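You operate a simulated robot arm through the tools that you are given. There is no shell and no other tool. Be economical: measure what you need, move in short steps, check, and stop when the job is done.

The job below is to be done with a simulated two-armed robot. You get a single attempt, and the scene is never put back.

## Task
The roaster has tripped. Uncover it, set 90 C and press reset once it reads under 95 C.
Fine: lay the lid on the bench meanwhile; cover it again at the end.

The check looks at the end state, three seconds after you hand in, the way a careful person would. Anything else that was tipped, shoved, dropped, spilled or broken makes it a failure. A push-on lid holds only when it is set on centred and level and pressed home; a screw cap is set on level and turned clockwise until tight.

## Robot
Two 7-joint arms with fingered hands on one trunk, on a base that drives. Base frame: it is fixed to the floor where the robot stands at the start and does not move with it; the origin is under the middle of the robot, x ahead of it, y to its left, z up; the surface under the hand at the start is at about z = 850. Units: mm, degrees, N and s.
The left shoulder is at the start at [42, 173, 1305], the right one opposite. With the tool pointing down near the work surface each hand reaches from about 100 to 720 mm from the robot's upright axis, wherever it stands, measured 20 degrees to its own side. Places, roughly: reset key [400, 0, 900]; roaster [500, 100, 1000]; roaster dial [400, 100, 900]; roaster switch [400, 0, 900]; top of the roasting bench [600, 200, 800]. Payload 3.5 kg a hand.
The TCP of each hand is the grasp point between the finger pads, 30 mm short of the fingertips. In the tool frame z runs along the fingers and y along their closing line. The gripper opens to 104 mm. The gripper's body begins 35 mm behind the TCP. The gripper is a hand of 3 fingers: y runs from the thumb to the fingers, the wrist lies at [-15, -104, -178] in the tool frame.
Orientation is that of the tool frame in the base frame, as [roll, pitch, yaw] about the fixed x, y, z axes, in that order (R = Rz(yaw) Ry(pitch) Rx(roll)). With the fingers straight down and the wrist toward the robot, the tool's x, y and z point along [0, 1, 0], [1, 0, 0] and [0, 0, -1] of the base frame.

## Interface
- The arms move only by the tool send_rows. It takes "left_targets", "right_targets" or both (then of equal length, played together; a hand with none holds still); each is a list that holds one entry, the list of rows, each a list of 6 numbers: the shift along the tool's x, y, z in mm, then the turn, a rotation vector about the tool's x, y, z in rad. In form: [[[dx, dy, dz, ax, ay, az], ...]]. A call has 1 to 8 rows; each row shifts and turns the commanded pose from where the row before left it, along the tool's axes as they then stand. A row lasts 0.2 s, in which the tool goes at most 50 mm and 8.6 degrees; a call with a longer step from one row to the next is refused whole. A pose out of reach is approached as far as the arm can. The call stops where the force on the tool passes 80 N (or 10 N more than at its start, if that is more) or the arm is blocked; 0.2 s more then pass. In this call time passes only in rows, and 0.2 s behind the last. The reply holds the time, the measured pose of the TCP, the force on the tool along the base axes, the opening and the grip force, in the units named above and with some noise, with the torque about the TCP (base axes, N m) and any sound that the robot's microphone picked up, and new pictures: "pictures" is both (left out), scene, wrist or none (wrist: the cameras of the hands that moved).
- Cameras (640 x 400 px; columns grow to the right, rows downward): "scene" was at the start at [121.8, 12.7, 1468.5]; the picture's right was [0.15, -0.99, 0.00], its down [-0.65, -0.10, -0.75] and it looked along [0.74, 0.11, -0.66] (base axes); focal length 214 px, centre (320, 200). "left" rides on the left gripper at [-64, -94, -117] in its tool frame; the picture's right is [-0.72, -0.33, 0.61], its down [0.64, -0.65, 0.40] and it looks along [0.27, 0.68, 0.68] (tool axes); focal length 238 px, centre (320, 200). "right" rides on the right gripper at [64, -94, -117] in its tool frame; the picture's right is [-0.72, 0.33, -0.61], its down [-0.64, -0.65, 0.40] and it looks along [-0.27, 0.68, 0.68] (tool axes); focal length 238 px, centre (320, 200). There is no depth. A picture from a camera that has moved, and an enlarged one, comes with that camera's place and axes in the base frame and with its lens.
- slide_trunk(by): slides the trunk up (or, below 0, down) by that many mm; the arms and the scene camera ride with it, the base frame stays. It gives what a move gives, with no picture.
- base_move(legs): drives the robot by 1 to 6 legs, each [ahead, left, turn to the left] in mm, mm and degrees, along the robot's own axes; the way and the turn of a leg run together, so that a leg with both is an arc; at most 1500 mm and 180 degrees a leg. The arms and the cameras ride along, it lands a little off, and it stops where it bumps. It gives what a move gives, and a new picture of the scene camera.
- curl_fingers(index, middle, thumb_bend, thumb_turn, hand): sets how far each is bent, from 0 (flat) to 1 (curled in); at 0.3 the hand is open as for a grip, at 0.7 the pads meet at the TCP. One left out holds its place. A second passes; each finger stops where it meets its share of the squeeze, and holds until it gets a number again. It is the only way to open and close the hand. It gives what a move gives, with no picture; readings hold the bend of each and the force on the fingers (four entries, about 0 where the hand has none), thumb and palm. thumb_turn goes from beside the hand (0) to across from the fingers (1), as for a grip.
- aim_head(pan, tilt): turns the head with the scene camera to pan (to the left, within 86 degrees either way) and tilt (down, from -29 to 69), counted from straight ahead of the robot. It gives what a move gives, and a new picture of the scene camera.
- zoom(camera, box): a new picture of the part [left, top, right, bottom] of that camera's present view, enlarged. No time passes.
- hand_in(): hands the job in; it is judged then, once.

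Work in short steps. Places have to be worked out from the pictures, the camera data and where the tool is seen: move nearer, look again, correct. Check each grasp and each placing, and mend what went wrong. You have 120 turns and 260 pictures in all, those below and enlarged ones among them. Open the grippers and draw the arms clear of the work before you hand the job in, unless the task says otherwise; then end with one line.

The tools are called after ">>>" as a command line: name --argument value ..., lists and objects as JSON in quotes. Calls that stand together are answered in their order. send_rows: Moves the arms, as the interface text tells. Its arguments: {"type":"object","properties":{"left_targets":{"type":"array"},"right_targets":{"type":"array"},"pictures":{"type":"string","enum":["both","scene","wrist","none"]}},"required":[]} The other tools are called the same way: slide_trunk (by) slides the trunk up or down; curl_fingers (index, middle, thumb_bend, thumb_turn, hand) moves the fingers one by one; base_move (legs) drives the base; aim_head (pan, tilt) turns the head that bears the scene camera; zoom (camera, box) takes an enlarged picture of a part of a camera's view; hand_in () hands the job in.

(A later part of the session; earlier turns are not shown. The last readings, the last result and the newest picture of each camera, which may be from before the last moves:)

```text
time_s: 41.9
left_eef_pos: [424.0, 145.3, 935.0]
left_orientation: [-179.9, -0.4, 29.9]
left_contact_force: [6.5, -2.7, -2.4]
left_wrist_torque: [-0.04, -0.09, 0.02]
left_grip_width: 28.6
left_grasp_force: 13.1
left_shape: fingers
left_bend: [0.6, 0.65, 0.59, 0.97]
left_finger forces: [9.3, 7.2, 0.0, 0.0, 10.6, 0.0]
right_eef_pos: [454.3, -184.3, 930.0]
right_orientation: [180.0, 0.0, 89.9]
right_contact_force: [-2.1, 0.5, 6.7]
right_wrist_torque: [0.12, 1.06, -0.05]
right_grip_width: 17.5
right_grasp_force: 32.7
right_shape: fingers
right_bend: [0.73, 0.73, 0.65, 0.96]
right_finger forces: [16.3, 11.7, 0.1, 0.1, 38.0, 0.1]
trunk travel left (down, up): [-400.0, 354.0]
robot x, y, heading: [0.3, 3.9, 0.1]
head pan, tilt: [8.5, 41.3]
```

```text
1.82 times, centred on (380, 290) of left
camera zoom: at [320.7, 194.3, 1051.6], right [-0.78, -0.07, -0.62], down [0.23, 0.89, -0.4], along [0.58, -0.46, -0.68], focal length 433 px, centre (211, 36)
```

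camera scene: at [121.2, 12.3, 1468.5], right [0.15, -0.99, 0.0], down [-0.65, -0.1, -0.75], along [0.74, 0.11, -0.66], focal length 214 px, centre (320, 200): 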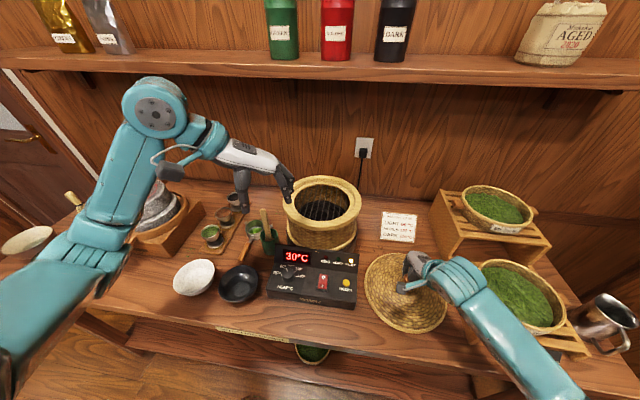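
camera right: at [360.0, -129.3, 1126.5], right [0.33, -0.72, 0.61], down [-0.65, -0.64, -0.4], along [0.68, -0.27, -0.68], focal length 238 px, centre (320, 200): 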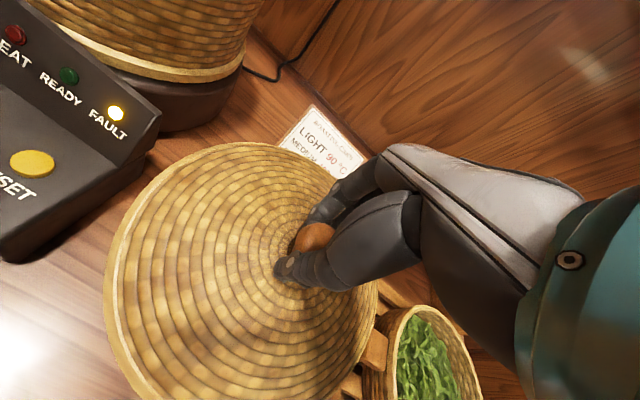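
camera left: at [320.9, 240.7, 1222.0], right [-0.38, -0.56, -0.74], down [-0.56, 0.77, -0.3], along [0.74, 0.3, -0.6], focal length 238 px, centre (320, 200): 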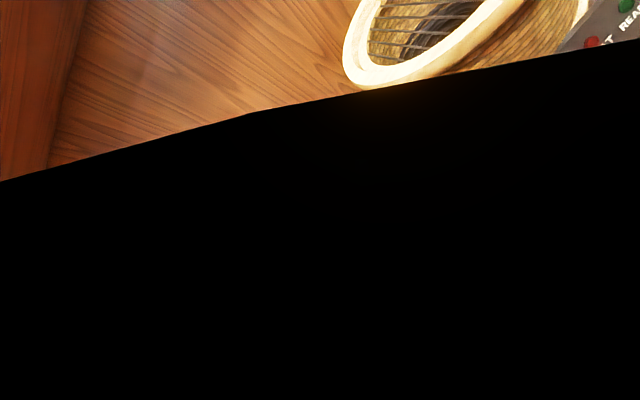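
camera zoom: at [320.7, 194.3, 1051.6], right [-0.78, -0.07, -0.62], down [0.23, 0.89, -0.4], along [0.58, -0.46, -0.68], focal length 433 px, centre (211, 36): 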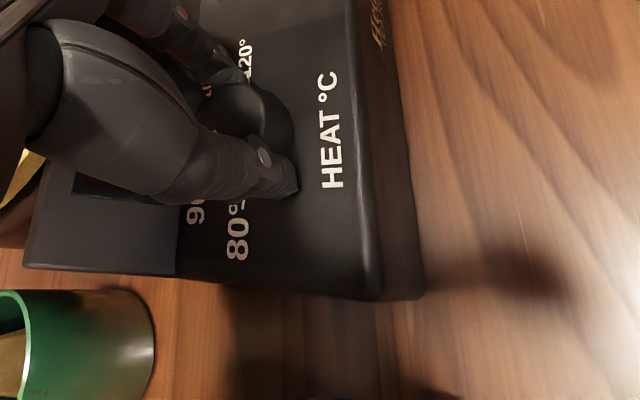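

Good grip. I turn about 15° counter-clockwise and then open the hand.

>>> send_rows --left_targets '[[[0, 0, 0, 0, 0, -0.09], [0, 0, 0, 0, 0, -0.09], [0, 0, 0, 0, 0, -0.08]]]' --pictures "none"

>>> curl_fingers --hand "left" --index 0.43 --middle 0.43 --thumb_bend 0.43

>>> send_rows --left_targets '[[[0, 0, -15, 0, 0, 0], [0, 0, -25, 0, 0, 0], [0, 0, -30, 0, 0, 0], [0, 0, -30, 0, 0, 0], [0, 0, -30, 0, 0, 0]]]' --pictures "none"

>>> zoom --camera "left" --box '[340, 200, 500, 360]'

>>> zoom --camera "scene" --box '[260, 240, 330, 300]'

```text
time_s: 42.7
left_eef_pos: [424.4, 146.7, 936.4]
left_orientation: [-180.0, -0.5, 44.9]
left_contact_force: [9.3, -1.0, -4.7]
left_wrist_torque: [0.02, -0.11, -0.04]
left_grip_width: 28.8
left_grasp_force: 13.9
left_shape: fingers
left_bend: [0.6, 0.65, 0.59, 0.97]
left_finger forces: [8.9, 8.3, 0.0, 0.0, 10.3, 0.1]
right_eef_pos: [453.3, -185.0, 930.1]
right_orientation: [-179.9, 0.0, 90.0]
right_contact_force: [-2.0, 0.2, 5.9]
right_wrist_torque: [0.09, 1.04, 0.0]
right_grip_width: 17.3
right_grasp_force: 33.2
right_shape: fingers
right_bend: [0.73, 0.73, 0.65, 0.96]
right_finger forces: [15.6, 11.8, 0.0, 0.1, 38.5, 0.0]
trunk travel left (down, up): [-400.0, 354.0]
robot x, y, heading: [-4.0, 0.2, 0.2]
head pan, tilt: [8.5, 41.3]
```

```text
time_s: 43.7
left_eef_pos: [421.1, 145.4, 937.0]
left_orientation: [179.9, -0.3, 44.8]
left_contact_force: [-6.7, 0.4, 2.2]
left_wrist_torque: [-0.07, 0.11, -0.13]
left_grip_width: 69.8
left_grasp_force: 4.0
left_shape: fingers
left_bend: [0.43, 0.47, 0.43, 0.98]
left_finger forces: [0.1, 7.2, 0.0, 0.1, 0.1, 0.0]
right_eef_pos: [452.4, -184.2, 929.8]
right_orientation: [179.9, 0.0, 90.0]
right_contact_force: [1.7, 0.3, 3.7]
right_wrist_torque: [0.08, 0.52, -0.03]
right_grip_width: 17.4
right_grasp_force: 29.7
right_shape: fingers
right_bend: [0.73, 0.73, 0.65, 0.96]
right_finger forces: [20.9, 10.2, 0.1, 0.0, 27.7, 0.1]
trunk travel left (down, up): [-400.0, 354.0]
robot x, y, heading: [-3.9, -3.4, -0.1]
head pan, tilt: [8.5, 41.3]
```

```text
time_s: 44.9
left_eef_pos: [422.2, 145.2, 1066.2]
left_orientation: [-180.0, -0.4, 44.8]
left_contact_force: [-0.7, 0.2, 0.7]
left_wrist_torque: [-0.03, -0.01, 0.0]
left_grip_width: 70.1
left_grasp_force: 0.0
left_shape: fingers
left_bend: [0.43, 0.43, 0.43, 0.98]
left_finger forces: [0.0, 0.0, 0.0, 0.0, 0.0, 0.1]
right_eef_pos: [453.5, -184.9, 929.4]
right_orientation: [179.9, 0.1, 90.0]
right_contact_force: [0.0, 0.0, 5.9]
right_wrist_torque: [0.1, 0.85, -0.04]
right_grip_width: 17.4
right_grasp_force: 31.3
right_shape: fingers
right_bend: [0.73, 0.73, 0.65, 0.96]
right_finger forces: [18.2, 11.0, 0.1, 0.0, 33.7, 0.0]
trunk travel left (down, up): [-400.0, 354.0]
robot x, y, heading: [1.1, 0.5, 0.1]
head pan, tilt: [8.5, 41.3]
```

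```text
2.50 times, centred on (420, 280) of left
camera zoom: at [309.7, 165.6, 1182.4], right [-0.74, -0.27, -0.62], down [0.0, 0.92, -0.4], along [0.68, -0.29, -0.68], focal length 596 px, centre (70, 0)
```

zoom: 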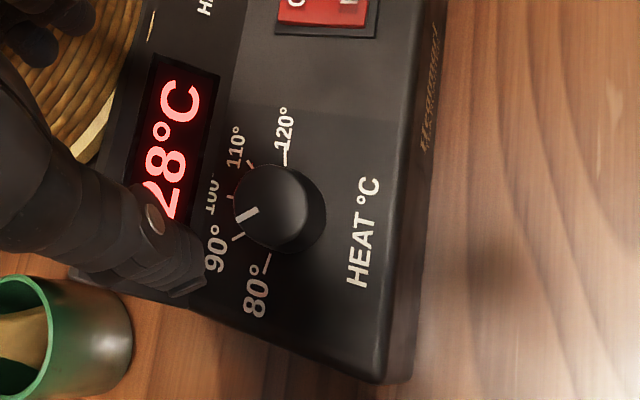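

```text
6.67 times, centred on (295, 270) of scene
camera zoom: at [121.3, 12.9, 1468.5], right [0.15, -0.99, 0.0], down [-0.65, -0.1, -0.75], along [0.74, 0.11, -0.66], focal length 1430 px, centre (487, -267)
```

zoom: 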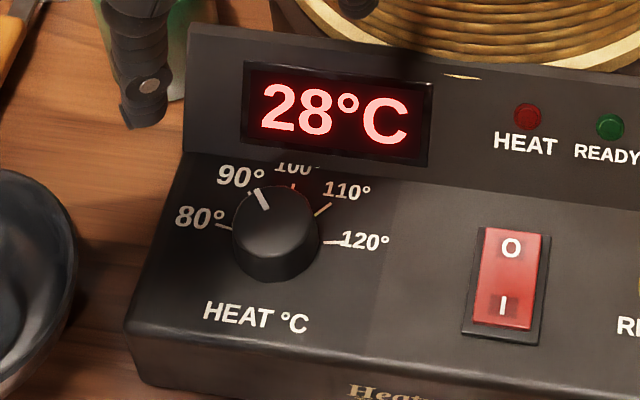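

The pointer now bears about 45° past 100, in line with the 90 mark. I curl the left fingers into a closed pinch and move over the reset key at about [421, -16].

>>> curl_fingers --hand "left" --index 0.72 --middle 0.72 --thumb_bend 0.72

>>> send_rows --left_targets '[[[-23, 22, 0, 0, 0, 0], [-23, 23, 0, 0, 0, 0], [-23, 23, 0, 0, 0, 0], [-23, 23, 0, 0, 0, 0], [-23, 23, 0, 0, 0, 0], [0, 0, 30, 0, 0, 0], [0, 0, 30, 0, 0, 0], [0, 0, 30, 0, 0, 0]]]' --pictures "both"

>>> zoom --camera "scene" --box '[290, 220, 390, 310]'

>>> zoom --camera "left" --box '[260, 160, 460, 360]'

```text
time_s: 45.9
left_eef_pos: [421.7, 144.7, 1066.0]
left_orientation: [179.9, -0.3, 44.8]
left_contact_force: [0.4, 0.7, 0.5]
left_wrist_torque: [0.02, -0.01, -0.01]
left_grip_width: 0.0
left_grasp_force: 0.0
left_shape: fingers
left_bend: [0.72, 0.72, 0.71, 0.97]
left_finger forces: [0.1, 0.0, 0.0, 0.1, 0.1, 0.0]
right_eef_pos: [453.4, -184.6, 930.1]
right_orientation: [180.0, 0.0, 90.0]
right_contact_force: [-0.3, 0.1, 5.5]
right_wrist_torque: [0.1, 0.82, -0.02]
right_grip_width: 17.4
right_grasp_force: 31.7
right_shape: fingers
right_bend: [0.73, 0.73, 0.65, 0.96]
right_finger forces: [18.1, 10.8, 0.1, 0.0, 33.3, 0.1]
trunk travel left (down, up): [-400.0, 354.0]
robot x, y, heading: [0.1, -0.3, 0.1]
head pan, tilt: [8.5, 41.3]
```

```text
time_s: 47.7
left_eef_pos: [421.3, -16.7, 975.2]
left_orientation: [179.9, -0.3, 44.8]
left_contact_force: [-1.4, 0.6, 0.6]
left_wrist_torque: [-0.02, 0.03, -0.02]
left_grip_width: 0.0
left_grasp_force: 0.0
left_shape: fingers
left_bend: [0.72, 0.72, 0.71, 0.97]
left_finger forces: [0.1, 0.1, 0.1, 0.0, 0.0, 0.0]
right_eef_pos: [453.4, -183.7, 929.4]
right_orientation: [179.9, -0.1, 90.0]
right_contact_force: [-0.6, -0.4, 5.4]
right_wrist_torque: [0.09, 0.82, 0.0]
right_grip_width: 17.2
right_grasp_force: 31.3
right_shape: fingers
right_bend: [0.73, 0.73, 0.65, 0.96]
right_finger forces: [18.4, 10.9, 0.0, 0.1, 33.2, 0.0]
trunk travel left (down, up): [-400.0, 354.0]
robot x, y, heading: [2.2, -1.6, -0.1]
head pan, tilt: [8.5, 41.3]
camera scene: at [121.2, 13.3, 1468.5], right [0.15, -0.99, 0.0], down [-0.65, -0.1, -0.75], along [0.74, 0.11, -0.66], focal length 214 px, centre (320, 200)
camera left: at [307.8, 4.2, 1090.8], right [-0.74, -0.27, -0.62], down [0.0, 0.92, -0.4], along [0.68, -0.29, -0.67], focal length 238 px, centre (320, 200)
```

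scene: 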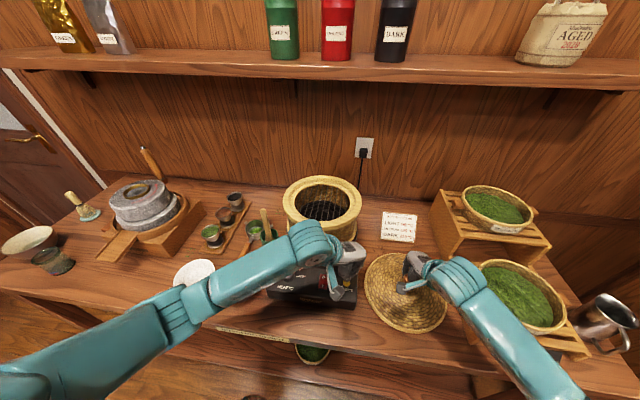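
left: 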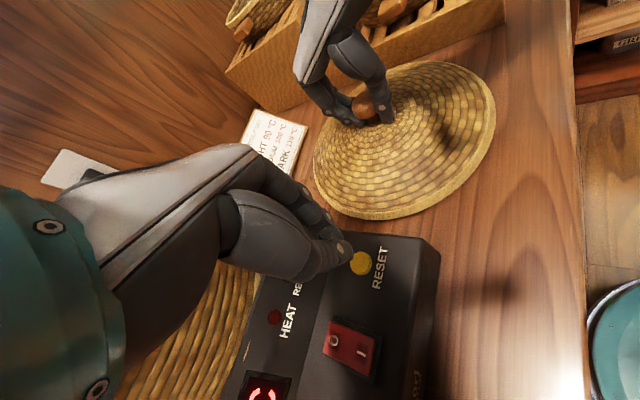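

```text
4.44 times, centred on (340, 265) of scene
camera zoom: at [121.2, 13.3, 1468.5], right [0.15, -0.99, 0.0], down [-0.65, -0.1, -0.75], along [0.74, 0.11, -0.66], focal length 953 px, centre (231, -89)
```

zoom: 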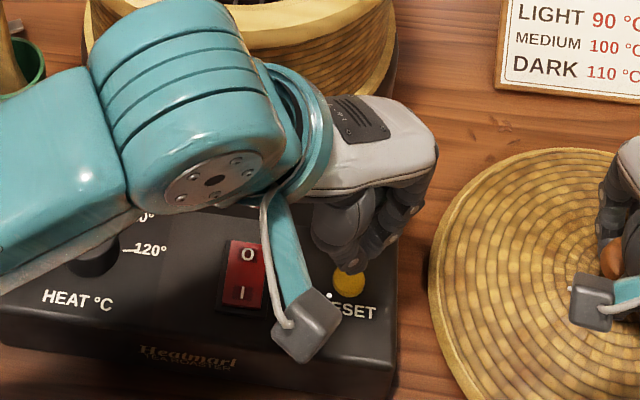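

```text
2.00 times, centred on (360, 260) of left
camera zoom: at [307.8, 4.2, 1090.8], right [-0.74, -0.27, -0.62], down [0.0, 0.92, -0.4], along [0.68, -0.29, -0.67], focal length 477 px, centre (240, 80)
```

zoom: 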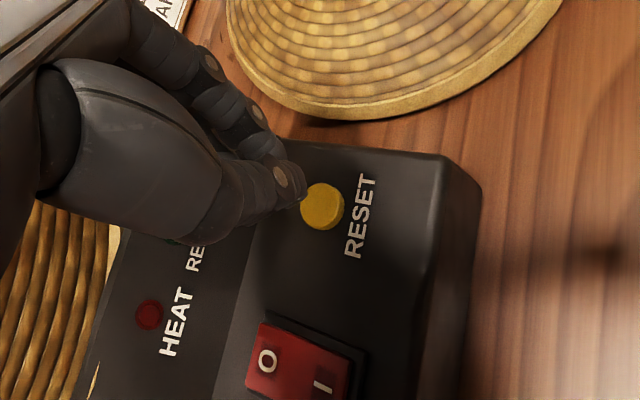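

The key is confirmed at about [422, -15], directly below the pinched tips. I descend most of the way, then press in small steps.

>>> send_rows --left_targets '[[[0, 0, 14, 0, 0, 0], [0, 0, 12, 0, 0, 0], [0, 0, 5, 0, 0, 0]]]' --pictures "none"

>>> zoom --camera "left" --box '[260, 160, 460, 360]'

```text
time_s: 48.5
left_eef_pos: [421.7, -16.5, 943.5]
left_orientation: [179.9, -0.3, 45.0]
left_contact_force: [0.3, -0.2, 0.2]
left_wrist_torque: [0.01, 0.0, -0.02]
left_grip_width: 0.0
left_grasp_force: 0.0
left_shape: fingers
left_bend: [0.72, 0.72, 0.71, 0.97]
left_finger forces: [0.0, 0.0, 0.0, 0.0, 0.1, 0.0]
right_eef_pos: [453.5, -185.2, 929.6]
right_orientation: [-179.9, 0.0, 89.9]
right_contact_force: [-0.8, -0.4, 5.5]
right_wrist_torque: [0.09, 0.84, 0.0]
right_grip_width: 17.3
right_grasp_force: 31.3
right_shape: fingers
right_bend: [0.73, 0.73, 0.65, 0.96]
right_finger forces: [18.4, 11.0, 0.0, 0.0, 33.3, 0.0]
trunk travel left (down, up): [-400.0, 354.0]
robot x, y, heading: [-0.5, 0.5, 0.0]
head pan, tilt: [8.5, 41.3]
```

```text
2.00 times, centred on (360, 260) of left
camera zoom: at [309.1, 3.9, 1060.2], right [-0.74, -0.27, -0.62], down [0.0, 0.92, -0.4], along [0.68, -0.29, -0.68], focal length 477 px, centre (240, 80)
```

zoom: 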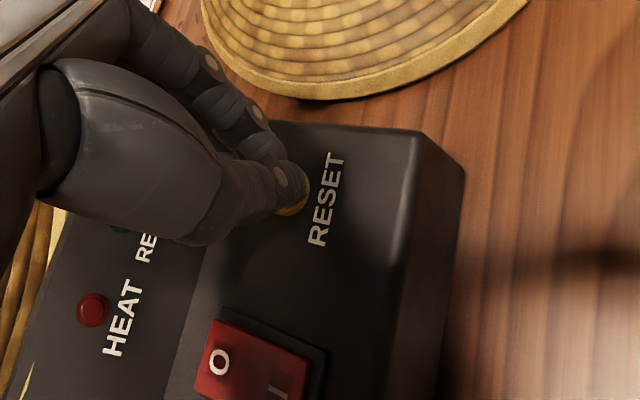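

The tips are just above the key, with no contact yet. I press down in 2 mm steps.

>>> send_rows --left_targets '[[[0, 0, 2, 0, 0, 0], [0, 0, 2, 0, 0, 0], [0, 0, 2, 0, 0, 0]]]' --pictures "none"

>>> zoom --camera "scene" --box '[260, 220, 390, 310]'

```text
time_s: 49.3
left_eef_pos: [421.4, -16.9, 938.6]
left_orientation: [179.9, -0.4, 44.9]
left_contact_force: [0.2, 0.1, 0.0]
left_wrist_torque: [0.0, 0.02, 0.01]
left_grip_width: 0.1
left_grasp_force: 0.0
left_shape: fingers
left_bend: [0.72, 0.72, 0.71, 0.97]
left_finger forces: [0.0, 0.0, 0.1, 0.1, 0.0, 0.0]
right_eef_pos: [454.2, -184.5, 929.6]
right_orientation: [179.9, 0.0, 90.0]
right_contact_force: [-1.3, -0.4, 5.8]
right_wrist_torque: [0.08, 0.82, -0.05]
right_grip_width: 17.2
right_grasp_force: 31.9
right_shape: fingers
right_bend: [0.73, 0.73, 0.65, 0.96]
right_finger forces: [18.4, 10.9, 0.0, 0.1, 33.3, 0.0]
trunk travel left (down, up): [-400.0, 354.0]
robot x, y, heading: [0.3, 3.1, -0.1]
head pan, tilt: [8.5, 41.3]
```

```text
4.44 times, centred on (325, 265) of scene
camera zoom: at [121.2, 13.1, 1468.5], right [0.15, -0.99, 0.0], down [-0.65, -0.1, -0.75], along [0.74, 0.11, -0.66], focal length 953 px, centre (298, -89)
```

zoom: 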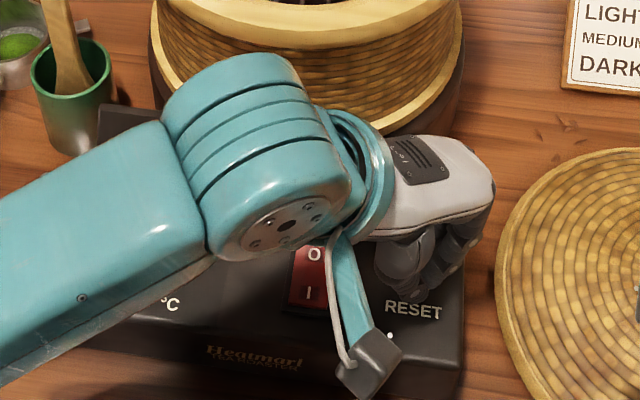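

No contact yet at 938. I continue in 2 mm steps.

>>> send_rows --left_targets '[[[0, 0, 2, 0, 0, 0], [0, 0, 2, 0, 0, 0]]]' --pictures "none"

>>> send_rows --left_targets '[[[0, 0, 2, 0, 0, 0]]]' --pictures "none"

>>> zoom --camera "left" --box '[180, 160, 460, 400]'

```text
time_s: 49.9
left_eef_pos: [421.8, -17.0, 935.3]
left_orientation: [179.8, -0.4, 44.8]
left_contact_force: [0.2, 0.4, 1.9]
left_wrist_torque: [0.01, -0.01, 0.0]
left_grip_width: 0.0
left_grasp_force: 0.1
left_shape: fingers
left_bend: [0.72, 0.72, 0.71, 0.97]
left_finger forces: [0.1, 0.0, 0.1, 0.1, 0.0, 0.0]
right_eef_pos: [453.0, -184.4, 930.3]
right_orientation: [180.0, 0.0, 90.0]
right_contact_force: [-0.7, 0.5, 5.2]
right_wrist_torque: [0.07, 0.79, -0.02]
right_grip_width: 17.2
right_grasp_force: 31.3
right_shape: fingers
right_bend: [0.73, 0.73, 0.65, 0.96]
right_finger forces: [19.0, 10.9, 0.0, 0.0, 32.4, 0.1]
trunk travel left (down, up): [-400.0, 354.0]
robot x, y, heading: [-0.4, -1.6, 0.4]
head pan, tilt: [8.5, 41.3]
heard: click
```

```text
time_s: 50.3
left_eef_pos: [422.4, -18.0, 933.1]
left_orientation: [179.9, -0.4, 44.8]
left_contact_force: [-1.1, 0.3, 3.3]
left_wrist_torque: [-0.04, 0.02, 0.03]
left_grip_width: 0.0
left_grasp_force: 2.2
left_shape: fingers
left_bend: [0.72, 0.72, 0.71, 0.97]
left_finger forces: [4.5, 0.1, 0.1, 0.0, 0.0, 0.0]
right_eef_pos: [451.8, -184.9, 930.2]
right_orientation: [179.9, 0.1, 90.1]
right_contact_force: [0.4, 1.8, 4.9]
right_wrist_torque: [0.1, 0.76, -0.03]
right_grip_width: 17.3
right_grasp_force: 31.0
right_shape: fingers
right_bend: [0.73, 0.73, 0.65, 0.96]
right_finger forces: [19.5, 10.5, 0.0, 0.0, 31.2, 0.0]
trunk travel left (down, up): [-400.0, 354.0]
robot x, y, heading: [2.1, -1.6, -0.0]
head pan, tilt: [8.5, 41.3]
```

```text
1.67 times, centred on (320, 280) of left
camera zoom: at [309.0, 4.2, 1049.1], right [-0.74, -0.27, -0.62], down [0.0, 0.92, -0.4], along [0.68, -0.29, -0.67], focal length 397 px, centre (320, 67)
```

zoom: 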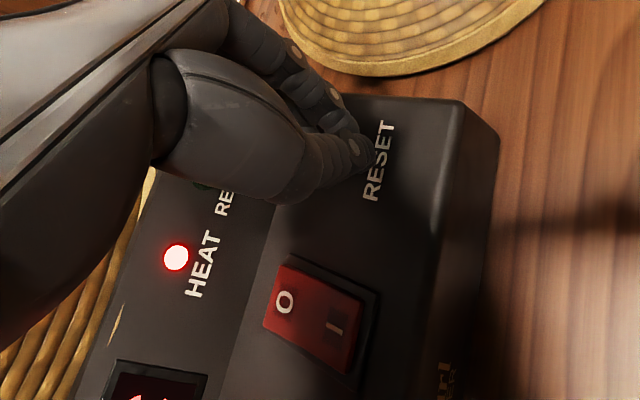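

A click was heard and the HEAT lamp came on, so the reset worked. I raise the left hand and move it back to the left, then check the lamps and dial.

>>> send_rows --left_targets '[[[0, 0, -10, 0, 0, 0], [0, 0, -25, 0, 0, 0], [0, 0, -35, 0, 0, 0], [0, 0, -40, 0, 0, 0], [10, -10, -40, 0, 0, 0], [30, -30, -20, 0, 0, 0], [34, -34, 0, 0, 0, 0], [34, -34, 0, 0, 0, 0]]]' --pictures "none"

>>> send_rows --left_targets '[[[34, -34, 0, 0, 0, 0], [34, -34, 0, 0, 0, 0], [30, -30, 0, 0, 0, 0], [30, -30, 0, 0, 0, 0]]]' --pictures "scene"

>>> zoom --camera "scene" --box '[260, 240, 360, 310]'

>>> zoom --camera "scene" --box '[265, 250, 315, 290]'

```text
time_s: 52.1
left_eef_pos: [417.6, 136.3, 1102.0]
left_orientation: [179.9, -0.3, 44.9]
left_contact_force: [0.1, -0.3, -0.3]
left_wrist_torque: [-0.01, -0.01, -0.02]
left_grip_width: 0.1
left_grasp_force: 0.0
left_shape: fingers
left_bend: [0.72, 0.72, 0.71, 0.97]
left_finger forces: [0.1, 0.1, 0.1, 0.1, 0.0, 0.0]
right_eef_pos: [451.7, -184.4, 928.9]
right_orientation: [180.0, 0.2, 90.0]
right_contact_force: [-0.3, 0.3, 5.2]
right_wrist_torque: [0.09, 0.79, -0.05]
right_grip_width: 17.3
right_grasp_force: 31.1
right_shape: fingers
right_bend: [0.73, 0.73, 0.65, 0.96]
right_finger forces: [18.7, 10.9, 0.0, 0.0, 32.6, 0.0]
trunk travel left (down, up): [-400.0, 354.0]
robot x, y, heading: [-0.2, -4.3, -0.0]
head pan, tilt: [8.5, 41.3]
```

```text
time_s: 53.1
left_eef_pos: [423.7, 318.7, 1104.0]
left_orientation: [179.7, -0.5, 44.7]
left_contact_force: [-0.3, 0.1, -0.3]
left_wrist_torque: [0.0, 0.01, 0.0]
left_grip_width: 0.1
left_grasp_force: 0.0
left_shape: fingers
left_bend: [0.72, 0.72, 0.71, 0.97]
left_finger forces: [0.0, 0.1, 0.0, 0.0, 0.0, 0.0]
right_eef_pos: [453.6, -184.7, 929.2]
right_orientation: [-180.0, 0.1, 90.0]
right_contact_force: [-0.6, 0.7, 4.8]
right_wrist_torque: [0.09, 0.78, -0.04]
right_grip_width: 17.4
right_grasp_force: 31.3
right_shape: fingers
right_bend: [0.73, 0.73, 0.65, 0.96]
right_finger forces: [18.9, 10.9, 0.1, 0.0, 32.0, 0.0]
trunk travel left (down, up): [-400.0, 354.0]
robot x, y, heading: [1.4, 1.0, -0.1]
head pan, tilt: [8.5, 41.3]
camera scene: at [121.1, 13.5, 1468.5], right [0.15, -0.99, 0.0], down [-0.65, -0.1, -0.75], along [0.74, 0.11, -0.66], focal length 214 px, centre (320, 200)
```

scene: 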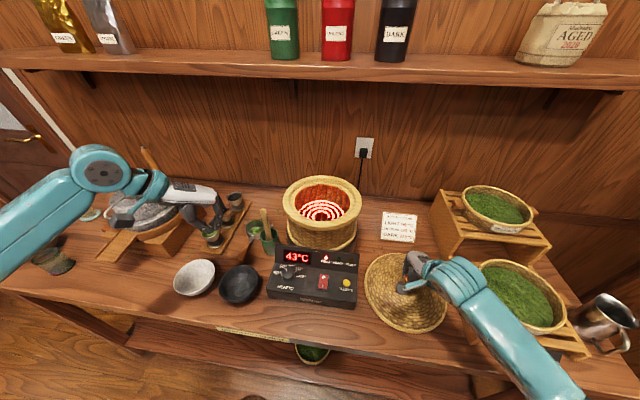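

```text
5.71 times, centred on (310, 275) of scene
camera zoom: at [121.1, 13.5, 1468.5], right [0.15, -0.99, 0.0], down [-0.65, -0.1, -0.75], along [0.74, 0.11, -0.66], focal length 1226 px, centre (377, -229)
```

zoom: 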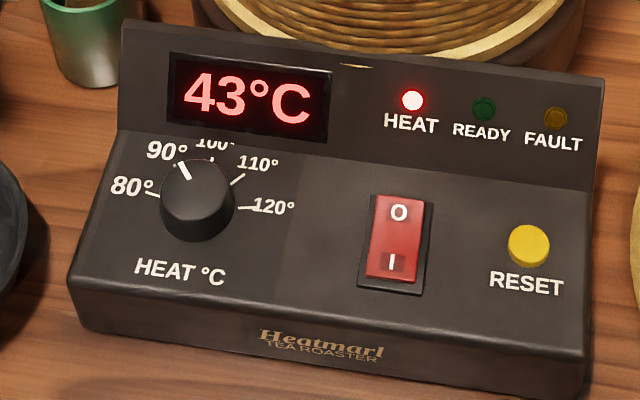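

```text
10.00 times, centred on (290, 270) of scene
camera zoom: at [121.1, 13.5, 1468.5], right [0.15, -0.99, 0.0], down [-0.65, -0.1, -0.75], along [0.74, 0.11, -0.66], focal length 2145 px, centre (620, -500)
```

zoom: 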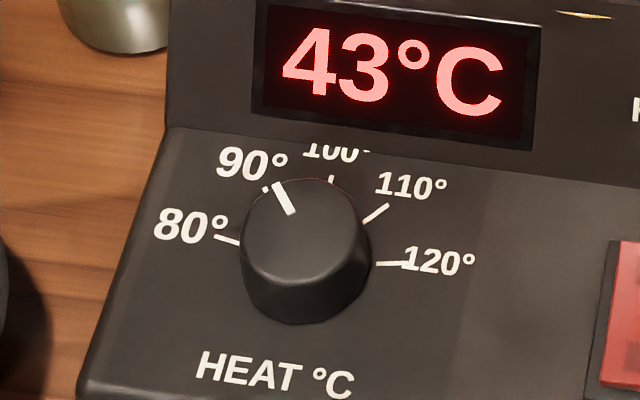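

HEAT is lit, FAULT is off, and the dial points at 90 (about 44° on my calculation). Now the lid goes back: I lift it straight up with the right hand.

>>> send_rows --right_targets '[[[0, 0, -10, 0, 0, 0], [0, 0, -30, 0, 0, 0], [0, 0, -45, 0, 0, 0], [0, 0, -45, 0, 0, 0], [0, 0, -45, 0, 0, 0], [0, 0, -45, 0, 0, 0], [0, 0, -45, 0, 0, 0], [0, 0, -40, 0, 0, 0]]]' --pictures "none"

>>> send_rows --right_targets '[[[26, 15, 0, 0, 0, 0], [34, 19, 0, 0, 0, 0], [34, 19, 0, 0, 0, 0], [34, 19, 0, 0, 0, 0], [34, 19, 0, 0, 0, 0], [34, 19, 0, 0, 0, 0], [34, 19, 0, 0, 0, 0], [32, 20, 0, 0, 0, 0]]]' --pictures "both"

>>> zoom --camera "scene" --box '[250, 110, 390, 270]'

```text
time_s: 54.9
left_eef_pos: [421.7, 316.2, 1103.1]
left_orientation: [179.9, -0.3, 44.9]
left_contact_force: [0.1, 0.4, 0.2]
left_wrist_torque: [-0.03, 0.02, -0.01]
left_grip_width: 0.2
left_grasp_force: 0.2
left_shape: fingers
left_bend: [0.72, 0.72, 0.71, 0.97]
left_finger forces: [0.0, 0.1, 0.0, 0.0, 0.0, 0.0]
right_eef_pos: [452.4, -184.9, 1233.3]
right_orientation: [-179.8, 0.0, 89.9]
right_contact_force: [-0.1, 0.0, -1.5]
right_wrist_torque: [-0.02, 0.02, 0.02]
right_grip_width: 15.8
right_grasp_force: 25.6
right_shape: fingers
right_bend: [0.74, 0.73, 0.65, 0.96]
right_finger forces: [23.4, 7.6, 0.1, 0.0, 20.6, 0.0]
trunk travel left (down, up): [-400.0, 354.0]
robot x, y, heading: [-1.4, -0.8, 0.1]
head pan, tilt: [8.5, 41.3]
```

```text
time_s: 56.7
left_eef_pos: [421.3, 318.6, 1103.9]
left_orientation: [179.8, -0.3, 44.9]
left_contact_force: [-0.3, -0.3, -0.3]
left_wrist_torque: [0.02, 0.01, 0.02]
left_grip_width: 0.0
left_grasp_force: 0.1
left_shape: fingers
left_bend: [0.72, 0.72, 0.71, 0.97]
left_finger forces: [0.0, 0.1, 0.0, 0.1, 0.1, 0.1]
right_eef_pos: [602.5, 79.3, 1233.3]
right_orientation: [180.0, 0.2, 90.1]
right_contact_force: [-1.3, 0.6, -2.0]
right_wrist_torque: [-0.04, -0.03, 0.01]
right_grip_width: 15.5
right_grasp_force: 25.0
right_shape: fingers
right_bend: [0.74, 0.73, 0.65, 0.96]
right_finger forces: [22.9, 7.5, 0.1, 0.0, 19.3, 0.0]
trunk travel left (down, up): [-400.0, 354.0]
robot x, y, heading: [-1.3, -2.3, 0.0]
head pan, tilt: [8.5, 41.3]
camera scene: at [121.4, 14.3, 1468.5], right [0.15, -0.99, 0.0], down [-0.65, -0.1, -0.75], along [0.74, 0.11, -0.66], focal length 214 px, centre (320, 200)
camera right: at [507.5, 143.1, 1348.3], right [0.33, -0.72, 0.61], down [-0.65, -0.64, -0.4], along [0.69, -0.27, -0.68], focal length 238 px, centre (320, 200)
```

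scene: 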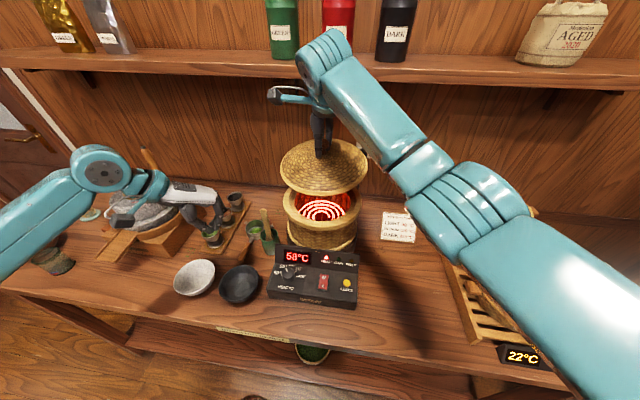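
right: 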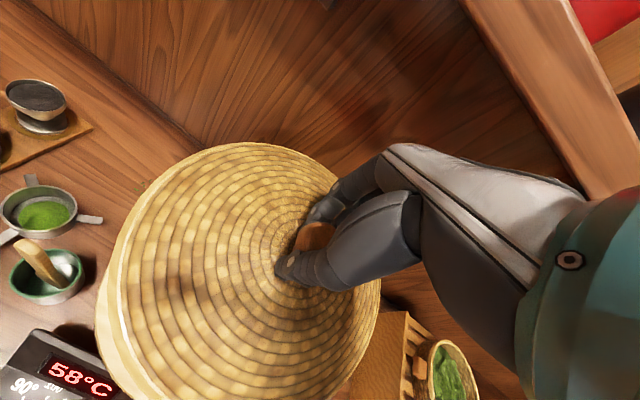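

```text
2.50 times, centred on (320, 190) of scene
camera zoom: at [121.4, 14.3, 1468.5], right [0.15, -0.99, 0.0], down [-0.65, -0.1, -0.75], along [0.74, 0.11, -0.66], focal length 536 px, centre (320, 225)
```

zoom: 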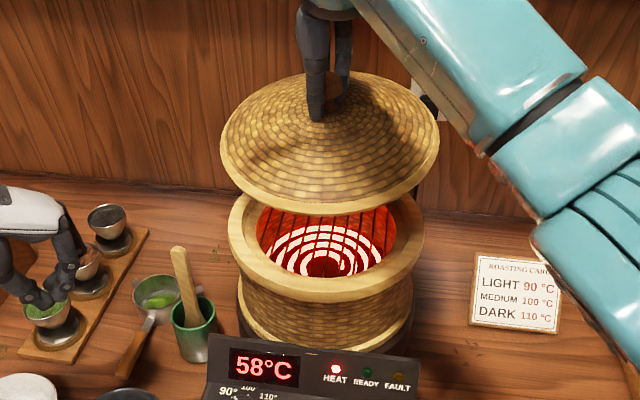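

The lid is level and nearly centred, about 2 mm right of its original line. I shift 2 mm left and lower to z ≈ 1150 for a check.

>>> send_rows --right_targets '[[[2, 1, 20, 0, 0, 0], [0, 0, 25, 0, 0, 0], [0, 0, 22, 0, 0, 0], [0, 0, 15, 0, 0, 0]]]' --pictures "wrist"

>>> zoom --camera "scene" --box '[260, 140, 390, 260]'

```text
time_s: 57.7
left_eef_pos: [421.7, 316.5, 1103.9]
left_orientation: [180.0, -0.3, 44.7]
left_contact_force: [-0.6, -0.1, -1.3]
left_wrist_torque: [-0.01, -0.01, -0.01]
left_grip_width: 0.0
left_grasp_force: 0.1
left_shape: fingers
left_bend: [0.72, 0.72, 0.71, 0.97]
left_finger forces: [0.0, 0.0, 0.0, 0.0, 0.0, 0.0]
right_eef_pos: [602.5, 78.4, 1150.3]
right_orientation: [-179.9, 0.0, 90.0]
right_contact_force: [-0.6, -0.4, -1.1]
right_wrist_torque: [0.03, -0.03, -0.01]
right_grip_width: 15.3
right_grasp_force: 24.9
right_shape: fingers
right_bend: [0.74, 0.73, 0.65, 0.96]
right_finger forces: [22.9, 7.6, 0.0, 0.0, 19.8, 0.1]
trunk travel left (down, up): [-400.0, 354.0]
robot x, y, heading: [2.6, -1.0, 0.0]
head pan, tilt: [8.5, 41.3]
camera right: at [509.1, 142.8, 1267.0], right [0.33, -0.72, 0.61], down [-0.65, -0.64, -0.4], along [0.68, -0.27, -0.68], focal length 238 px, centre (320, 200)
```

right: 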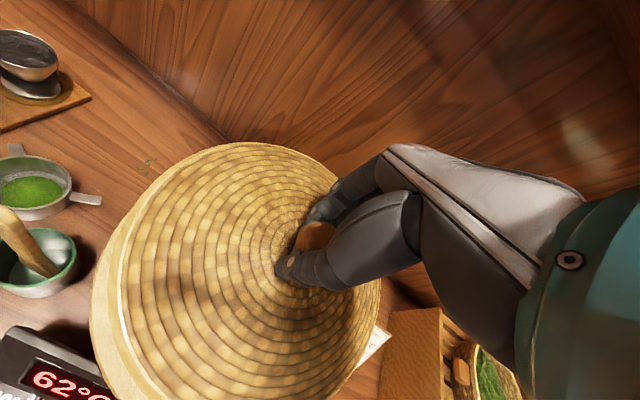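

```text
3.33 times, centred on (325, 200) of scene
camera zoom: at [121.8, 12.9, 1468.4], right [0.15, -0.99, 0.0], down [-0.65, -0.1, -0.75], along [0.74, 0.11, -0.66], focal length 715 px, centre (303, 200)
```

zoom: 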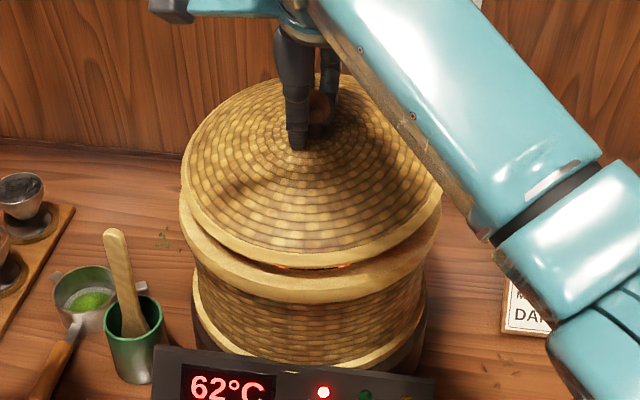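

Centred in the image (lid centre at column 311, rim at 310). I lower slowly onto the rim.

>>> send_rows --right_targets '[[[0, 1, 5, 0, 0, 0], [0, 0, 5, 0, 0, 0], [0, 0, 4, 0, 0, 0], [0, 0, 4, 0, 0, 0]]]' --pictures "none"

>>> zoom --camera "scene" --box '[260, 140, 390, 260]'

>>> zoom --camera "right" --box '[60, 100, 400, 400]'

```text
time_s: 58.7
left_eef_pos: [421.6, 318.4, 1102.8]
left_orientation: [179.9, -0.3, 44.8]
left_contact_force: [-0.2, -0.1, 0.5]
left_wrist_torque: [0.01, 0.03, 0.0]
left_grip_width: 0.0
left_grasp_force: 0.1
left_shape: fingers
left_bend: [0.72, 0.72, 0.71, 0.97]
left_finger forces: [0.0, 0.0, 0.0, 0.0, 0.0, 0.0]
right_eef_pos: [604.5, 78.8, 1136.5]
right_orientation: [179.7, -0.1, 90.0]
right_contact_force: [4.2, 0.8, 10.7]
right_wrist_torque: [0.13, 1.09, -0.05]
right_grip_width: 15.7
right_grasp_force: 37.0
right_shape: fingers
right_bend: [0.74, 0.73, 0.66, 0.96]
right_finger forces: [25.0, 11.4, 0.0, 0.1, 38.2, 0.1]
trunk travel left (down, up): [-400.0, 354.0]
robot x, y, heading: [-2.1, -3.5, -0.2]
head pan, tilt: [8.5, 41.3]
```

```text
3.33 times, centred on (325, 200) of scene
camera zoom: at [121.2, 12.7, 1468.7], right [0.15, -0.99, 0.0], down [-0.65, -0.1, -0.75], along [0.74, 0.11, -0.66], focal length 715 px, centre (303, 200)
```

zoom: 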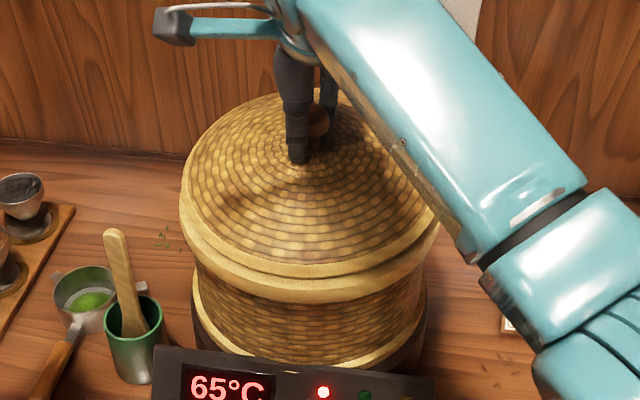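

```text
1.33 times, centred on (230, 250) of right
camera zoom: at [509.6, 143.1, 1252.0], right [0.32, -0.72, 0.61], down [-0.65, -0.64, -0.41], along [0.69, -0.27, -0.68], focal length 318 px, centre (440, 133)
```

zoom: 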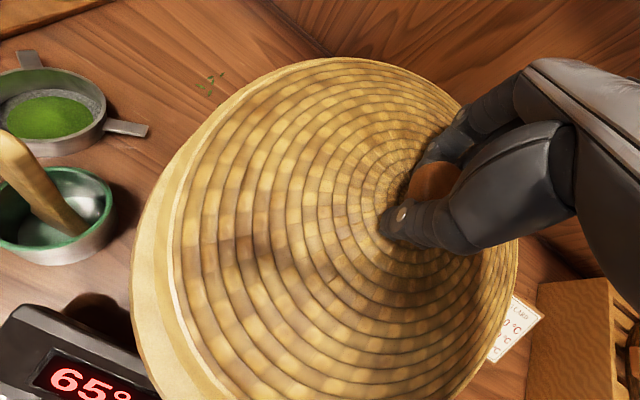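

Contact came at 1136, about 6 mm above the original seat, and a band of the roaster rim still shows below the lid. I press down in small steps.

>>> send_rows --right_targets '[[[0, 0, 3, 0, 0, 0], [0, 0, 3, 0, 0, 0]]]' --pictures "none"

>>> zoom --camera "scene" --box '[260, 140, 390, 260]'

```text
time_s: 59.3
left_eef_pos: [421.1, 316.4, 1103.6]
left_orientation: [179.9, -0.4, 44.8]
left_contact_force: [-1.0, -1.5, -0.1]
left_wrist_torque: [0.0, -0.03, -0.01]
left_grip_width: 0.0
left_grasp_force: 0.0
left_shape: fingers
left_bend: [0.72, 0.72, 0.71, 0.97]
left_finger forces: [0.0, 0.1, 0.0, 0.1, 0.0, 0.0]
right_eef_pos: [602.7, 78.3, 1130.3]
right_orientation: [179.8, 0.0, 90.1]
right_contact_force: [5.8, -0.4, 18.9]
right_wrist_torque: [0.23, 1.69, -0.11]
right_grip_width: 18.6
right_grasp_force: 46.2
right_shape: fingers
right_bend: [0.73, 0.72, 0.69, 0.96]
right_finger forces: [25.2, 17.0, 0.1, 0.1, 51.2, 0.0]
trunk travel left (down, up): [-400.0, 354.0]
robot x, y, heading: [0.2, 0.9, -0.1]
head pan, tilt: [8.5, 41.3]
```

```text
3.33 times, centred on (325, 200) of scene
camera zoom: at [121.1, 12.6, 1468.6], right [0.15, -0.99, 0.0], down [-0.65, -0.1, -0.75], along [0.74, 0.11, -0.66], focal length 715 px, centre (303, 200)
```

zoom: 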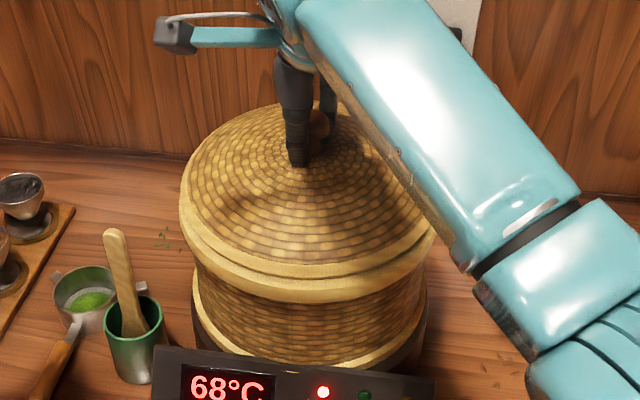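

I zoom tighter on the lid's front edge to judge the gap.

>>> zoom --camera "scene" --box '[275, 200, 370, 260]'

>>> zoom --camera "right" --box '[80, 120, 280, 400]'

```text
6.67 times, centred on (322, 230) of scene
camera zoom: at [121.1, 12.6, 1468.6], right [0.15, -0.99, 0.0], down [-0.65, -0.1, -0.75], along [0.74, 0.11, -0.66], focal length 1430 px, centre (303, 0)
```

zoom: 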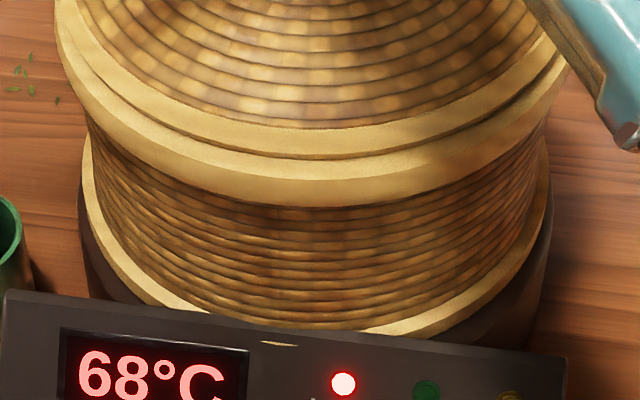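

```text
1.43 times, centred on (180, 260) of right
camera zoom: at [509.9, 143.2, 1245.7], right [0.32, -0.72, 0.61], down [-0.65, -0.64, -0.41], along [0.69, -0.27, -0.68], focal length 340 px, centre (520, 114)
```

zoom: 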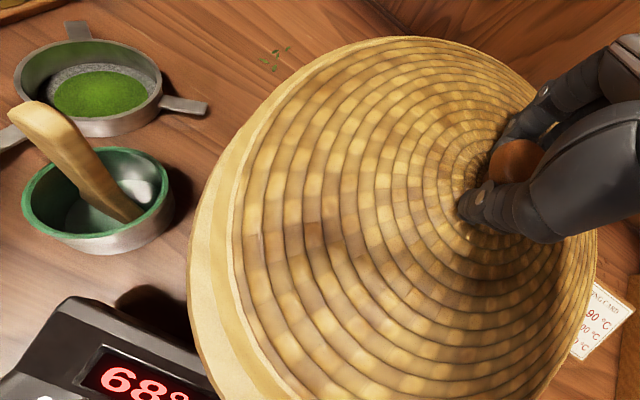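

The lid looks centred on the rim. Rather than push through the finger grip, I release the knob and will press from directly above with closed fingers, which is level and central.

>>> curl_fingers --hand "right" --index 0.35 --middle 0.35 --thumb_bend 0.35

>>> send_rows --right_targets '[[[0, 0, -10, 0, 0, 0], [0, 0, -25, 0, 0, 0], [0, 0, -35, 0, 0, 0], [0, 0, -20, 0, 0, 0]]]' --pictures "wrist"

>>> zoom --camera "scene" --box '[250, 160, 430, 320]'

>>> zoom --camera "scene" --box '[275, 170, 370, 230]'

```text
time_s: 60.3
left_eef_pos: [421.9, 317.4, 1102.1]
left_orientation: [179.8, -0.3, 44.8]
left_contact_force: [0.1, 0.5, 0.3]
left_wrist_torque: [-0.03, 0.0, 0.0]
left_grip_width: 0.0
left_grasp_force: 0.1
left_shape: fingers
left_bend: [0.72, 0.72, 0.71, 0.97]
left_finger forces: [0.0, 0.0, 0.0, 0.1, 0.0, 0.1]
right_eef_pos: [605.2, 78.8, 1127.8]
right_orientation: [180.0, -0.1, 90.0]
right_contact_force: [0.7, 0.2, 0.0]
right_wrist_torque: [0.02, 0.02, 0.02]
right_grip_width: 90.2
right_grasp_force: 0.0
right_shape: fingers
right_bend: [0.35, 0.35, 0.35, 0.97]
right_finger forces: [0.0, 0.0, 0.0, 0.1, 0.1, 0.1]
trunk travel left (down, up): [-400.0, 354.0]
robot x, y, heading: [-2.1, -0.3, -0.0]
head pan, tilt: [8.5, 41.3]
```

```text
time_s: 61.3
left_eef_pos: [421.3, 316.5, 1103.5]
left_orientation: [180.0, -0.3, 44.8]
left_contact_force: [0.5, 0.2, 1.0]
left_wrist_torque: [0.0, -0.01, 0.01]
left_grip_width: 0.2
left_grasp_force: 0.1
left_shape: fingers
left_bend: [0.72, 0.72, 0.71, 0.97]
left_finger forces: [0.0, 0.0, 0.0, 0.1, 0.0, 0.1]
right_eef_pos: [603.7, 81.4, 1217.9]
right_orientation: [180.0, 0.0, 90.0]
right_contact_force: [0.1, -0.2, 1.2]
right_wrist_torque: [0.03, -0.03, 0.01]
right_grip_width: 90.3
right_grasp_force: 0.1
right_shape: fingers
right_bend: [0.35, 0.35, 0.35, 0.97]
right_finger forces: [0.0, 0.0, 0.1, 0.1, 0.1, 0.1]
trunk travel left (down, up): [-400.0, 354.0]
robot x, y, heading: [-0.6, 0.7, 0.0]
head pan, tilt: [8.5, 41.3]
camera right: at [510.7, 145.7, 1334.3], right [0.33, -0.72, 0.61], down [-0.65, -0.64, -0.4], along [0.68, -0.27, -0.68], focal length 238 px, centre (320, 200)
```

right: 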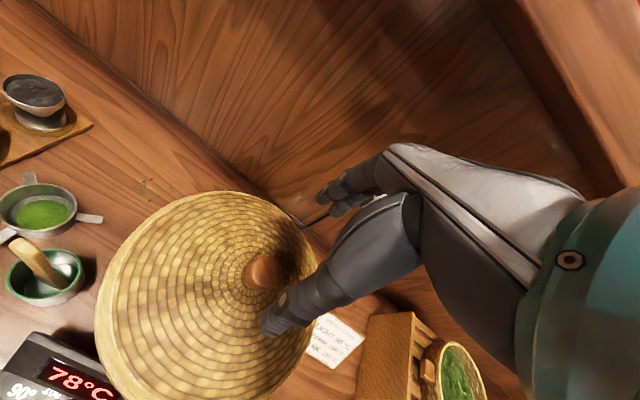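

```text
2.50 times, centred on (340, 240) of scene
camera zoom: at [121.4, 13.0, 1468.5], right [0.15, -0.99, 0.0], down [-0.65, -0.1, -0.75], along [0.74, 0.11, -0.66], focal length 536 px, centre (270, 100)
```

zoom: 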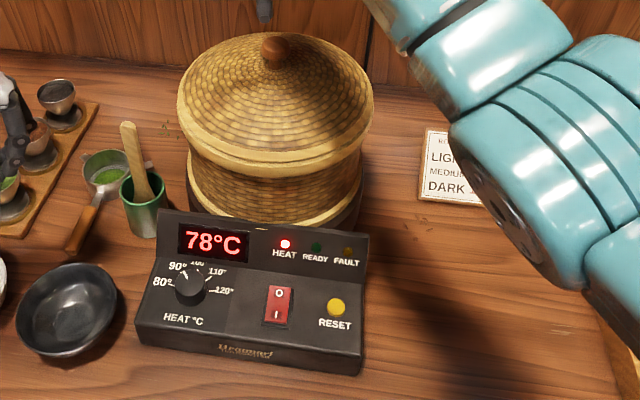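

```text
6.67 times, centred on (322, 200) of scene
camera zoom: at [121.4, 13.0, 1468.5], right [0.15, -0.99, 0.0], down [-0.65, -0.1, -0.75], along [0.74, 0.11, -0.66], focal length 1430 px, centre (303, 200)
```

zoom: 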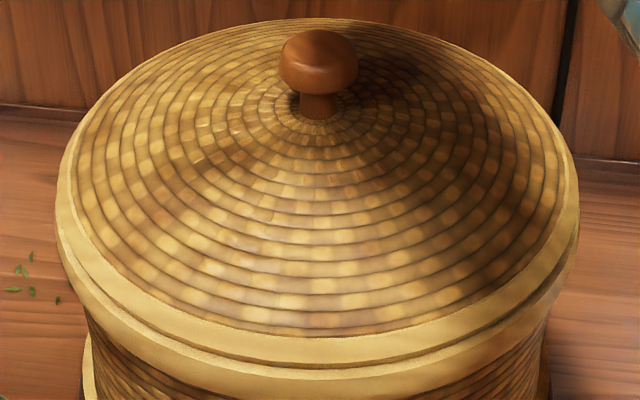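

Against the first picture the knob sits about 2 px higher, so the lid is not fully home. I close the right fingers and press straight down on the knob at about [604, 78].

>>> curl_fingers --hand "right" --index 0.72 --middle 0.72 --thumb_bend 0.72

>>> send_rows --right_targets '[[[-1, 0, 20, 0, 0, 0], [0, 0, 20, 0, 0, 0], [0, 0, 16, 0, 0, 0], [0, 0, 6, 0, 0, 0]]]' --pictures "wrist"

>>> zoom --camera "scene" --box '[275, 140, 370, 230]'

```text
time_s: 62.3
left_eef_pos: [421.5, 316.8, 1103.7]
left_orientation: [179.9, -0.5, 44.8]
left_contact_force: [0.1, -0.1, 0.4]
left_wrist_torque: [0.01, -0.01, 0.01]
left_grip_width: 0.0
left_grasp_force: 0.1
left_shape: fingers
left_bend: [0.72, 0.72, 0.71, 0.97]
left_finger forces: [0.0, 0.0, 0.0, 0.0, 0.0, 0.0]
right_eef_pos: [605.1, 80.4, 1218.0]
right_orientation: [-180.0, 0.0, 90.1]
right_contact_force: [-0.3, -0.7, 0.1]
right_wrist_torque: [-0.01, 0.0, -0.02]
right_grip_width: 0.0
right_grasp_force: 0.1
right_shape: fingers
right_bend: [0.72, 0.72, 0.71, 0.97]
right_finger forces: [0.0, 0.0, 0.1, 0.0, 0.1, 0.0]
trunk travel left (down, up): [-400.0, 354.0]
robot x, y, heading: [-3.0, -0.5, -0.1]
head pan, tilt: [8.5, 41.3]
```

```text
time_s: 63.3
left_eef_pos: [420.7, 316.9, 1103.8]
left_orientation: [179.9, -0.4, 44.8]
left_contact_force: [0.1, 0.5, -0.3]
left_wrist_torque: [0.03, -0.02, 0.01]
left_grip_width: 0.1
left_grasp_force: 0.0
left_shape: fingers
left_bend: [0.72, 0.72, 0.71, 0.97]
left_finger forces: [0.1, 0.0, 0.0, 0.0, 0.0, 0.1]
right_eef_pos: [602.5, 77.9, 1157.3]
right_orientation: [179.8, -0.1, 90.0]
right_contact_force: [0.1, -0.4, 4.7]
right_wrist_torque: [0.05, 0.03, -0.02]
right_grip_width: 0.0
right_grasp_force: 3.7
right_shape: fingers
right_bend: [0.72, 0.72, 0.71, 0.97]
right_finger forces: [0.0, 0.1, 0.0, 0.1, 6.7, 0.0]
trunk travel left (down, up): [-400.0, 354.0]
robot x, y, heading: [0.5, -0.4, -0.2]
head pan, tilt: [8.5, 41.3]
camera right: at [509.2, 143.0, 1273.6], right [0.32, -0.72, 0.61], down [-0.65, -0.64, -0.41], along [0.69, -0.27, -0.68], focal length 238 px, centre (320, 200)
```

right: 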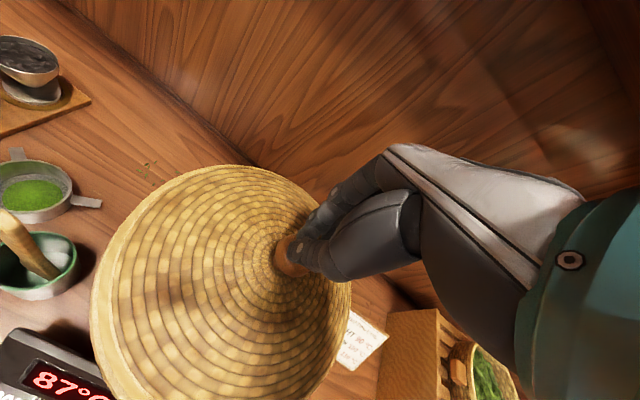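

```text
4.44 times, centred on (322, 185) of scene
camera zoom: at [120.8, 12.7, 1468.6], right [0.15, -0.99, 0.0], down [-0.65, -0.1, -0.75], along [0.74, 0.11, -0.66], focal length 953 px, centre (309, 267)
```

zoom: 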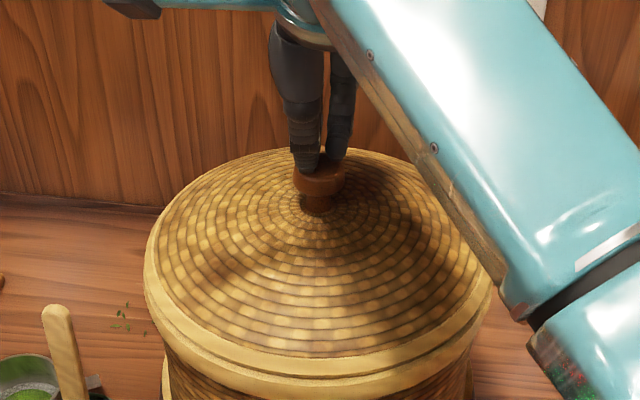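

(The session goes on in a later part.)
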